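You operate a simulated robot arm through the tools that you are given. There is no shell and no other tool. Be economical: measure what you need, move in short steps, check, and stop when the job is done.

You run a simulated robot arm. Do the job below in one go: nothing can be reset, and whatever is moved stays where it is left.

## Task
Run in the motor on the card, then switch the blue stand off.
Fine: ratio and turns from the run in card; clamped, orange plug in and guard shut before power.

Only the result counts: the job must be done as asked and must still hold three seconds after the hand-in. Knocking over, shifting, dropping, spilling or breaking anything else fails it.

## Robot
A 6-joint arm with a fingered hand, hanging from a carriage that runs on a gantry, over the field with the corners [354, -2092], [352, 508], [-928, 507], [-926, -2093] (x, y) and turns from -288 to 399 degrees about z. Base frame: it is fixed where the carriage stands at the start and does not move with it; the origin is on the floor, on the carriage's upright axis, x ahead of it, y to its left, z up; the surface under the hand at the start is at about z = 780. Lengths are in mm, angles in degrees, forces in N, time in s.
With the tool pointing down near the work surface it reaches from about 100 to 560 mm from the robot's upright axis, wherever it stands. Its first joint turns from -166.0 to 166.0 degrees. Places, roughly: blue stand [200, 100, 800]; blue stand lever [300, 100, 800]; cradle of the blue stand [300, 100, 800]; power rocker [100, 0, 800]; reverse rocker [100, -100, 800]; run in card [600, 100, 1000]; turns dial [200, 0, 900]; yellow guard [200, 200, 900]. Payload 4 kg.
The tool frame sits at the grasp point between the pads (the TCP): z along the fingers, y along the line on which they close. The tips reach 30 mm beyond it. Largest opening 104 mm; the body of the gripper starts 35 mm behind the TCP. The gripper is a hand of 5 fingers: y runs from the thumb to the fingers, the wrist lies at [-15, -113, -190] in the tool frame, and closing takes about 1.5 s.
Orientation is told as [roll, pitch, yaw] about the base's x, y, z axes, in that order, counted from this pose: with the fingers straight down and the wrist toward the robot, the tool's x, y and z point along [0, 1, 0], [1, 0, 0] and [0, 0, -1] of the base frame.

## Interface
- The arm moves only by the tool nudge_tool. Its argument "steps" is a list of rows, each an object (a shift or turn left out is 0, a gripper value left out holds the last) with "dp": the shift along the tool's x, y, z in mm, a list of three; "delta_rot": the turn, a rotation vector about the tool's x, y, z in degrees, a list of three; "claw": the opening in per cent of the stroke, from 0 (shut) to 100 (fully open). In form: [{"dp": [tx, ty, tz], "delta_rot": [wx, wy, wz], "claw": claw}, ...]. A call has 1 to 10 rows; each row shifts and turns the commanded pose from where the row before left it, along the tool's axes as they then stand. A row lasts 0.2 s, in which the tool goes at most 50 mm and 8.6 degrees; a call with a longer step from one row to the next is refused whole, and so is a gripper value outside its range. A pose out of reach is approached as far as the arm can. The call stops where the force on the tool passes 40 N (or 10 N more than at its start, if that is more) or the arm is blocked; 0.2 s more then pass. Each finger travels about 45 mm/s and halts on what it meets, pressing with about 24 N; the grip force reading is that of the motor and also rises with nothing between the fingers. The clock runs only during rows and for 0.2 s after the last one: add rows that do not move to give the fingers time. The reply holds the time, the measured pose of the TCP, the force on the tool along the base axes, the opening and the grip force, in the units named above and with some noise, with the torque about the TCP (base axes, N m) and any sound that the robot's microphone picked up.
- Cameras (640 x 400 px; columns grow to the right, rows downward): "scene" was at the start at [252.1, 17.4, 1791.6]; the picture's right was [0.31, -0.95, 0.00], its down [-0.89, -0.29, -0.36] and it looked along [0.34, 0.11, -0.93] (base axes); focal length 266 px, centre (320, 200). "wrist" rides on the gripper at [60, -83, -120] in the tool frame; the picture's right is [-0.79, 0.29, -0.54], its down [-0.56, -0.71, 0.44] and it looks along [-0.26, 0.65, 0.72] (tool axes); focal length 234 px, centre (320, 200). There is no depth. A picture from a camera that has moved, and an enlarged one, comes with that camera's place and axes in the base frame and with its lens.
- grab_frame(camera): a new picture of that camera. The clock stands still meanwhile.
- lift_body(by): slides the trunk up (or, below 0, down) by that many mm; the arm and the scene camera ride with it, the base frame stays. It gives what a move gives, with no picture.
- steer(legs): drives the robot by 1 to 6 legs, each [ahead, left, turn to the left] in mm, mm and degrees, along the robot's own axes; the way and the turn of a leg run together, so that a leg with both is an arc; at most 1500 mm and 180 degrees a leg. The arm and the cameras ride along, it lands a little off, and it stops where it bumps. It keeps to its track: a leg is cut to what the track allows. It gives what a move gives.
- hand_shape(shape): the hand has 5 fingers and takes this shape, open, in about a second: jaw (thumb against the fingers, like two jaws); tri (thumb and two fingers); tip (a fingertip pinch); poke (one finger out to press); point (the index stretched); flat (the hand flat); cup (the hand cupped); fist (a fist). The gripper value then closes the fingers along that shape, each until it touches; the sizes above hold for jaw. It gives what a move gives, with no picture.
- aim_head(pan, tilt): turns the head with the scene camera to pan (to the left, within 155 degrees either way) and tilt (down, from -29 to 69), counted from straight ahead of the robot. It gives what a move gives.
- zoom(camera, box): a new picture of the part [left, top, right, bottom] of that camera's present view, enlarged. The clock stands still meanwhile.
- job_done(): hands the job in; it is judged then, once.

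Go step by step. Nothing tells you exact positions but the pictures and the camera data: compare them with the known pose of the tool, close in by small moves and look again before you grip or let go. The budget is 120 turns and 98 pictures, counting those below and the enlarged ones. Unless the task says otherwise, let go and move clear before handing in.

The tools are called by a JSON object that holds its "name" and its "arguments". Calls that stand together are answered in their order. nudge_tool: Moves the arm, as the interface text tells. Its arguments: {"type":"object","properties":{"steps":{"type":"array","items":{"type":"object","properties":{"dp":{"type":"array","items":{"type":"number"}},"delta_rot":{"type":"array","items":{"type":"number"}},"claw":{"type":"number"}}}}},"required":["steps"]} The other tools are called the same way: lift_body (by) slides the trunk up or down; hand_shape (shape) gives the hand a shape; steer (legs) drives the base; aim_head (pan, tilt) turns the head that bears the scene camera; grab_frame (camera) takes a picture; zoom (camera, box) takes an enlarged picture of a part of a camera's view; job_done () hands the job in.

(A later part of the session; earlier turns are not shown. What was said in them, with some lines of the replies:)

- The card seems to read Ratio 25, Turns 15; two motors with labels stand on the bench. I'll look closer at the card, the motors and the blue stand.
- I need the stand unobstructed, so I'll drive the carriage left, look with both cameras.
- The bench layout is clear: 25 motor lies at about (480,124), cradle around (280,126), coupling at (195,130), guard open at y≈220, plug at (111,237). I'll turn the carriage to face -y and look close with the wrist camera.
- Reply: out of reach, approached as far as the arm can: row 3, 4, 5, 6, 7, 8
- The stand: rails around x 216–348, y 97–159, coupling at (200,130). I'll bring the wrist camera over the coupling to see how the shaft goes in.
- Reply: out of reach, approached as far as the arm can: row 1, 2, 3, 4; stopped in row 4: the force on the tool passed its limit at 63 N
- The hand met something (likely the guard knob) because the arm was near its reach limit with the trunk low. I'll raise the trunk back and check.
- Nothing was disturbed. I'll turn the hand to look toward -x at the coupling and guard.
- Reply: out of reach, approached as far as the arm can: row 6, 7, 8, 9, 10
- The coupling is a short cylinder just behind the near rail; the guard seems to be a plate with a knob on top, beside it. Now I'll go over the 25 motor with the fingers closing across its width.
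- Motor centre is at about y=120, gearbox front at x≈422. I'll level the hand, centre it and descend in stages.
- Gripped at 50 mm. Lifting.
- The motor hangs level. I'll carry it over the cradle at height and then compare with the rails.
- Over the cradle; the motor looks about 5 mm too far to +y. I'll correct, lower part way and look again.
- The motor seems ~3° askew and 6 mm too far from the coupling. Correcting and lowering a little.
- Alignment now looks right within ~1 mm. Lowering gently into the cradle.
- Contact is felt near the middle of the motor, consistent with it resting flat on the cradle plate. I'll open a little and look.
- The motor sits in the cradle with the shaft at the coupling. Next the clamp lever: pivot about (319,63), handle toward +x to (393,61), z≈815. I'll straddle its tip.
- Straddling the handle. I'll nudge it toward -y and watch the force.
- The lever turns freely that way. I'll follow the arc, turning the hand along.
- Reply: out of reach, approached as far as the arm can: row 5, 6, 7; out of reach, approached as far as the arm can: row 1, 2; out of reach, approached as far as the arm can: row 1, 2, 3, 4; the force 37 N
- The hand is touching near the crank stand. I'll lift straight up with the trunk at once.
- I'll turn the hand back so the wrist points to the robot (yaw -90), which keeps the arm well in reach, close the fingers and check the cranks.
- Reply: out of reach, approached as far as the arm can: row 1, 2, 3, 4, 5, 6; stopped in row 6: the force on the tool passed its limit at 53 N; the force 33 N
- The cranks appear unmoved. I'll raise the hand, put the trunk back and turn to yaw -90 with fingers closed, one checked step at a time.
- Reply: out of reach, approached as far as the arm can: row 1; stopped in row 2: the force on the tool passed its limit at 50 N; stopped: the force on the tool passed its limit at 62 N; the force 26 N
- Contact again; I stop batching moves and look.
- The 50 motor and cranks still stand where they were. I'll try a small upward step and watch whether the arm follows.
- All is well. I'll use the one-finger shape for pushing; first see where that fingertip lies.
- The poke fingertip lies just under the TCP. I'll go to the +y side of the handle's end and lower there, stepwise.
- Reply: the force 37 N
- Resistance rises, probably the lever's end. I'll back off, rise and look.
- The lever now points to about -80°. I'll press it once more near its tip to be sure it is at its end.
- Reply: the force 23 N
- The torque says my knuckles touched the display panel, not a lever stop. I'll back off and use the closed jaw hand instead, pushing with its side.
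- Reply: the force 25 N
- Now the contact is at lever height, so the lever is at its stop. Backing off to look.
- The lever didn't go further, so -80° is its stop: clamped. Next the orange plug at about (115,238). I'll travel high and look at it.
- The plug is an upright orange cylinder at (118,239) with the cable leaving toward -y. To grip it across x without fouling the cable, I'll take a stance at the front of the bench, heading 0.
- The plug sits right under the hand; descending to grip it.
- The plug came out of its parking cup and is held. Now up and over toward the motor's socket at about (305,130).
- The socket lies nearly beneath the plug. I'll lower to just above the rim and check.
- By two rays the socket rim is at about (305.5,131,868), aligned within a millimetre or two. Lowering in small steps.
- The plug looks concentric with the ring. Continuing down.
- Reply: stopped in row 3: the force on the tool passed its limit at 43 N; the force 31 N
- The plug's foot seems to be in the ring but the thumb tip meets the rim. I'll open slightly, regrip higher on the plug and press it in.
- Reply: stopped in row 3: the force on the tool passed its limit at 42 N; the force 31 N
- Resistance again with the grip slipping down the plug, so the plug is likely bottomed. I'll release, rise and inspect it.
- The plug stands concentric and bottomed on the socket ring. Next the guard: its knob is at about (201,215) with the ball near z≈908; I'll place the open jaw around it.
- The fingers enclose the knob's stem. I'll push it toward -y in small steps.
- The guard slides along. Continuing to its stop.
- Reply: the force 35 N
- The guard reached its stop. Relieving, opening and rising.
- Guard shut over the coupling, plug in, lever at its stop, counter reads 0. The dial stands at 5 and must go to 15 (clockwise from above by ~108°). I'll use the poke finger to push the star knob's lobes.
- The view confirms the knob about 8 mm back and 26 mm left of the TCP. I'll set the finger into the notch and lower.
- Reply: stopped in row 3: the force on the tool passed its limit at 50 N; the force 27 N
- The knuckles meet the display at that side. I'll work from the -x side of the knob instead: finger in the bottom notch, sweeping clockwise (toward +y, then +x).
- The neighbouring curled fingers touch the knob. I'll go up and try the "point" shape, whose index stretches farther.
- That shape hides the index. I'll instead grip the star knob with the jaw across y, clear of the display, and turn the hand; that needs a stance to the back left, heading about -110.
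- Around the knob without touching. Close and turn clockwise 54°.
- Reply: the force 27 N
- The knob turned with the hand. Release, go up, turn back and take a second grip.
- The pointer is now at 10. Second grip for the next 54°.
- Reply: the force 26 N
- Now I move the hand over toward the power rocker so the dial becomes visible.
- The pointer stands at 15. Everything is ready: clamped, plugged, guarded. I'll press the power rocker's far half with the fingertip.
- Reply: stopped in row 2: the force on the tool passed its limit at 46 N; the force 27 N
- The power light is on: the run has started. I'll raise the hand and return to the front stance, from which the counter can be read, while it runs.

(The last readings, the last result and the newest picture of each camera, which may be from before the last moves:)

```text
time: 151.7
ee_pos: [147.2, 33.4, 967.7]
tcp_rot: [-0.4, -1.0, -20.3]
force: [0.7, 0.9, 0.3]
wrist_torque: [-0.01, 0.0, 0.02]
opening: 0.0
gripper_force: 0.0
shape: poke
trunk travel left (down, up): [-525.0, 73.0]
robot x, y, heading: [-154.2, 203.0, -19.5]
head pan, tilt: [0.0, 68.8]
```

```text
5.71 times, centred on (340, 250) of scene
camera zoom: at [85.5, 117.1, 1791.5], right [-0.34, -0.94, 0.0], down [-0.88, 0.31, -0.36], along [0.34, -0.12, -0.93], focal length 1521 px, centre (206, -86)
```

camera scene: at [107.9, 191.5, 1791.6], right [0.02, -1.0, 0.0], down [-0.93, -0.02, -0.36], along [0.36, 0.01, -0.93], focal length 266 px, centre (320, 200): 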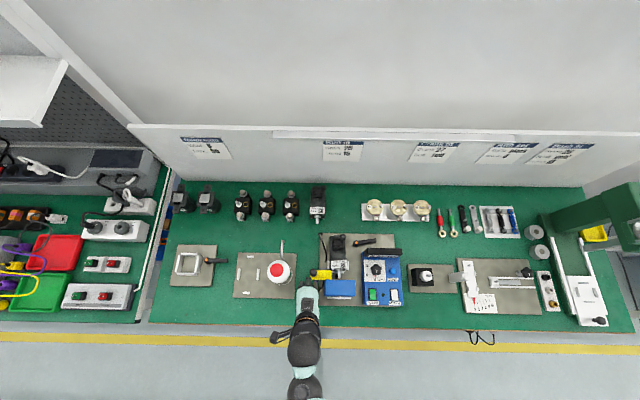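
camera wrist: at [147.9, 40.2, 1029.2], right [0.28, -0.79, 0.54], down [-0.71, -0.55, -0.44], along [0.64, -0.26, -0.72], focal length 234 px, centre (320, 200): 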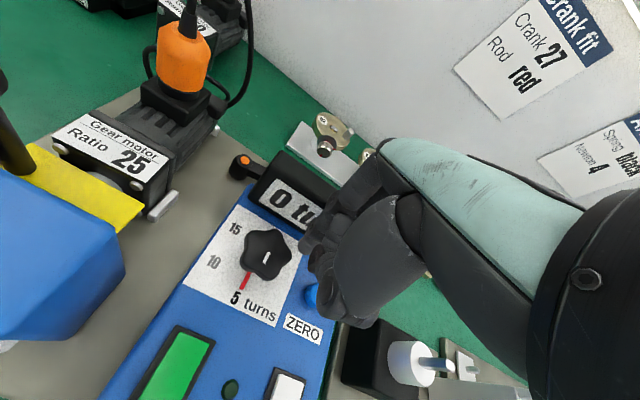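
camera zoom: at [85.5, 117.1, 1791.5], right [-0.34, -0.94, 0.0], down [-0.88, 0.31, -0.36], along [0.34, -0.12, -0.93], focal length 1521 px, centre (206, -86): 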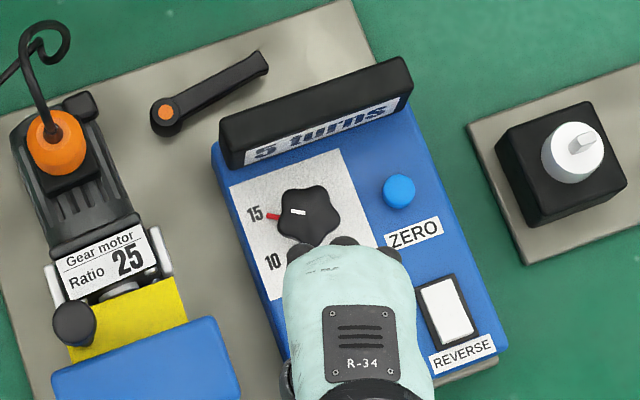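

The counter reads 5 after 11 s, pointer on 15. I'll wait with the arm still for it to finish.

{"name": "nudge_tool", "arguments": {"steps": [{}, {}, {}, {}, {}, {}, {}, {}, {}, {}]}}

{"name": "nudge_tool", "arguments": {"steps": [{}, {}, {}, {}, {}, {}, {}, {}, {}, {}]}}

{"name": "nudge_tool", "arguments": {"steps": [{}, {}, {}, {}, {}, {}, {}, {}, {}, {}]}}

{"name": "nudge_tool", "arguments": {"steps": [{}, {}, {}, {}, {}, {}, {}, {}, {}, {}]}}

{"name": "nudge_tool", "arguments": {"steps": [{}, {}, {}, {}, {}, {}, {}, {}, {}, {}]}}

{"name": "nudge_tool", "arguments": {"steps": [{}, {}, {}, {}, {}, {}, {}, {}, {}, {}]}}

{"name": "nudge_tool", "arguments": {"steps": [{}, {}, {}, {}, {}, {}, {}, {}, {}, {}]}}

{"name": "nudge_tool", "arguments": {"steps": [{}, {}, {}, {}, {}, {}, {}, {}, {}, {}]}}

```text
time: 153.9
ee_pos: [147.7, 32.9, 968.4]
tcp_rot: [-0.4, -1.1, -20.3]
force: [0.1, -0.1, 0.5]
wrist_torque: [0.02, 0.0, 0.0]
opening: 0.0
gripper_force: 0.0
shape: poke
trunk travel left (down, up): [-525.0, 73.0]
robot x, y, heading: [-153.7, 202.5, -19.7]
head pan, tilt: [0.0, 68.8]
```

```text
time: 156.1
ee_pos: [146.6, 32.7, 967.9]
tcp_rot: [-0.4, -1.1, -20.3]
force: [0.3, 0.2, -0.7]
wrist_torque: [0.01, 0.0, -0.01]
opening: 0.0
gripper_force: 0.0
shape: poke
trunk travel left (down, up): [-525.0, 73.0]
robot x, y, heading: [-150.8, 199.6, -19.8]
head pan, tilt: [0.0, 68.8]
```

```text
time: 158.3
ee_pos: [147.1, 32.8, 968.4]
tcp_rot: [-0.5, -1.1, -20.3]
force: [0.4, 0.9, 0.1]
wrist_torque: [0.03, 0.05, -0.02]
opening: 0.1
gripper_force: 0.0
shape: poke
trunk travel left (down, up): [-525.0, 73.0]
robot x, y, heading: [-153.7, 203.3, -19.8]
head pan, tilt: [0.0, 68.8]
```

```text
time: 160.5
ee_pos: [146.2, 32.0, 967.8]
tcp_rot: [-0.4, -1.1, -20.3]
force: [0.1, -0.7, -0.2]
wrist_torque: [0.01, 0.0, 0.0]
opening: 0.0
gripper_force: 0.0
shape: poke
trunk travel left (down, up): [-525.0, 73.0]
robot x, y, heading: [-154.3, 206.7, -19.7]
head pan, tilt: [0.0, 68.8]
```

```text
time: 162.7
ee_pos: [146.8, 33.2, 968.2]
tcp_rot: [-0.4, -1.0, -20.3]
force: [0.4, -0.6, 0.2]
wrist_torque: [-0.01, -0.01, 0.0]
opening: 0.1
gripper_force: 0.0
shape: poke
trunk travel left (down, up): [-525.0, 73.0]
robot x, y, heading: [-154.0, 204.9, -19.8]
head pan, tilt: [0.0, 68.8]
```

```text
time: 164.9
ee_pos: [147.1, 34.3, 968.3]
tcp_rot: [-0.4, -1.0, -20.3]
force: [-0.4, 0.0, 0.0]
wrist_torque: [-0.06, 0.02, 0.02]
opening: 0.1
gripper_force: 0.2
shape: poke
trunk travel left (down, up): [-525.0, 73.0]
robot x, y, heading: [-156.0, 203.1, -19.3]
head pan, tilt: [0.0, 68.8]
```

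```text
time: 167.1
ee_pos: [147.0, 33.2, 969.0]
tcp_rot: [-0.4, -1.1, -20.3]
force: [0.0, 0.1, 0.2]
wrist_torque: [0.0, -0.02, 0.02]
opening: 0.1
gripper_force: 0.0
shape: poke
trunk travel left (down, up): [-525.0, 73.0]
robot x, y, heading: [-151.2, 198.6, -19.5]
head pan, tilt: [0.0, 68.8]
```

```text
time: 169.3
ee_pos: [148.4, 32.4, 968.2]
tcp_rot: [-0.3, -1.1, -20.3]
force: [0.4, 0.2, -0.8]
wrist_torque: [0.02, -0.01, 0.0]
opening: 0.2
gripper_force: 0.1
shape: poke
trunk travel left (down, up): [-525.0, 73.0]
robot x, y, heading: [-154.7, 203.1, -19.6]
head pan, tilt: [0.0, 68.8]
```

{"name": "nudge_tool", "arguments": {"steps": [{"dp": [-12.9, 11.2, 0]}, {"dp": [0, 0, 30]}, {"dp": [0, 0, 25]}, {}, {}, {}, {}, {}, {}, {}]}}

{"name": "nudge_tool", "arguments": {"steps": [{}, {}, {}, {}, {}, {}, {}, {}, {}, {}]}}

{"name": "nudge_tool", "arguments": {"steps": [{}, {}, {}, {}, {}, {}, {}, {}, {}, {}]}}

{"name": "nudge_tool", "arguments": {"steps": [{}, {}, {}, {}, {}, {}, {}, {}, {}, {}]}}

{"name": "zoom", "arguments": {"camera": "scene", "box": [300, 215, 380, 285]}}

```text
time: 171.5
ee_pos: [154.6, 19.2, 915.0]
tcp_rot: [-0.4, -1.0, -20.3]
force: [-0.3, 0.0, 0.3]
wrist_torque: [-0.02, -0.02, 0.02]
opening: 0.0
gripper_force: 0.1
shape: poke
trunk travel left (down, up): [-525.0, 73.0]
robot x, y, heading: [-157.3, 202.6, -19.7]
head pan, tilt: [0.0, 68.8]
```

```text
time: 173.7
ee_pos: [155.4, 17.7, 915.5]
tcp_rot: [-0.4, -1.1, -20.3]
force: [-0.2, -0.3, -0.5]
wrist_torque: [-0.01, -0.01, -0.02]
opening: 0.0
gripper_force: 0.1
shape: poke
trunk travel left (down, up): [-525.0, 73.0]
robot x, y, heading: [-154.9, 201.6, -19.7]
head pan, tilt: [0.0, 68.8]
```

```text
time: 175.9
ee_pos: [154.3, 18.1, 915.0]
tcp_rot: [-0.5, -1.1, -20.3]
force: [-0.1, -0.1, -0.2]
wrist_torque: [0.01, -0.02, 0.02]
opening: 0.1
gripper_force: 0.0
shape: poke
trunk travel left (down, up): [-525.0, 73.0]
robot x, y, heading: [-154.9, 204.9, -19.6]
head pan, tilt: [0.0, 68.8]
```

```text
time: 178.1
ee_pos: [154.6, 16.9, 915.3]
tcp_rot: [-0.4, -1.1, -20.3]
force: [-0.1, 0.1, 0.3]
wrist_torque: [-0.02, 0.0, -0.02]
opening: 0.0
gripper_force: 0.1
shape: poke
trunk travel left (down, up): [-525.0, 73.0]
robot x, y, heading: [-155.3, 201.5, -19.6]
head pan, tilt: [0.0, 68.8]
```

```text
5.71 times, centred on (340, 250) of scene
camera zoom: at [85.5, 117.1, 1791.5], right [-0.34, -0.94, 0.0], down [-0.88, 0.31, -0.36], along [0.34, -0.12, -0.93], focal length 1521 px, centre (206, -86)
```

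zoom: 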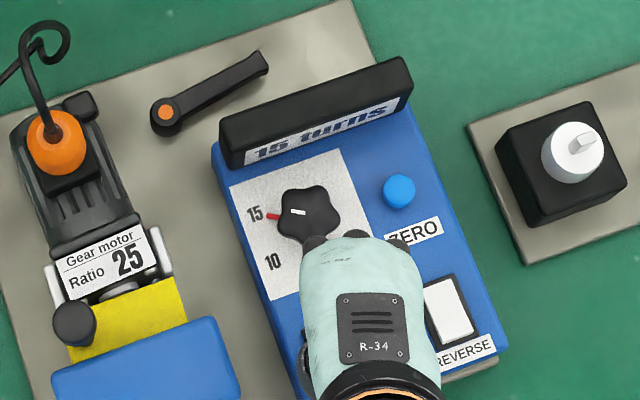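

The counter reads 15 turns. Now I press the rocker's far (+x) half to switch off.

{"name": "nudge_tool", "arguments": {"steps": [{"dp": [0, 0, 20]}, {"dp": [0, 0, 10]}, {"dp": [0, 0, 4]}, {"dp": [0, 0, 3]}, {"dp": [0, 0, 3]}, {"dp": [0, 0, 3]}, {"dp": [0, 0, 3]}]}}

```text
time: 179.7
ee_pos: [160.3, 14.1, 874.1]
tcp_rot: [-0.5, -1.8, -20.3]
force: [8.6, 2.3, 29.9]
wrist_torque: [-0.19, 0.09, 0.06]
opening: 0.0
gripper_force: 0.0
shape: poke
trunk travel left (down, up): [-525.0, 73.0]
robot x, y, heading: [-150.0, 202.9, -19.7]
head pan, tilt: [0.0, 68.8]
```

I'll lift slightly, shift 8 mm to +y to be on the rocker's centreline, and press the same half again.

{"name": "nudge_tool", "arguments": {"steps": [{"dp": [0, 0, -18]}, {"dp": [7.5, -3.5, 0]}, {"dp": [0, 0, 8]}, {"dp": [0, 0, 4]}, {"dp": [0, 0, 3]}, {"dp": [0, 0, 3]}, {"dp": [0, 0, 3]}]}}

```text
time: 181.3
ee_pos: [161.2, 23.2, 870.5]
tcp_rot: [-0.4, -1.9, -20.3]
force: [9.2, 2.1, 32.7]
wrist_torque: [-0.27, 0.25, 0.07]
opening: 0.0
gripper_force: 0.1
shape: poke
trunk travel left (down, up): [-525.0, 73.0]
robot x, y, heading: [-151.8, 201.6, -19.6]
head pan, tilt: [0.0, 68.8]
```

{"name": "nudge_tool", "arguments": {"steps": [{"dp": [0, 0, -20]}, {"dp": [0, 0, -40]}, {"dp": [0, 0, -30]}, {"dp": [0, -45, 0]}, {"dp": [0, -45, 0]}, {"dp": [0, -45, 0]}]}}

{"name": "zoom", "arguments": {"camera": "scene", "box": [305, 215, 385, 295]}}

```text
time: 182.7
ee_pos: [26.4, 70.3, 953.9]
tcp_rot: [-0.7, -1.2, -20.2]
force: [-0.7, -1.2, -0.3]
wrist_torque: [0.07, -0.04, -0.01]
opening: 0.0
gripper_force: 0.0
shape: poke
trunk travel left (down, up): [-525.0, 73.0]
robot x, y, heading: [-153.3, 203.7, -19.5]
head pan, tilt: [0.0, 68.8]
```

```text
5.00 times, centred on (345, 255) of scene
camera zoom: at [85.8, 116.7, 1791.7], right [-0.34, -0.94, 0.0], down [-0.88, 0.31, -0.36], along [0.34, -0.12, -0.93], focal length 1331 px, centre (195, -75)
```

zoom: 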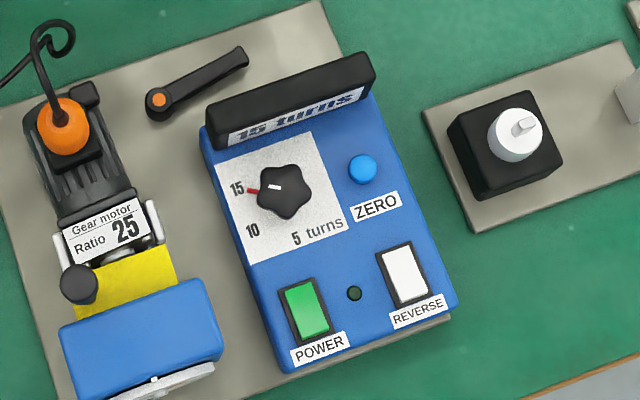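

The counter shows 15 turns, the power light is dark and the rocker is off. The motor is still clamped, plugged and guarded, and the hand is clear, so I'm handing in.

{"name": "job_done", "arguments": {}}

```text
The job is handed in.
```

I ran in the ratio 25 motor for 15 turns on the blue stand and then switched the stand off. It was clamped, with the orange plug in and the guard shut, before I powered it. The last picture shows 15 turns on the counter and the power light dark.

During setup the hand made contact with the guard knob, the crank stand, the end of the clamped motor and the stand's display, at up to about 60 N. As far as I could see in the pictures afterwards, nothing was knocked over or out of place. The only trace was the guard, which the first touch slid about 10 mm towards closed.
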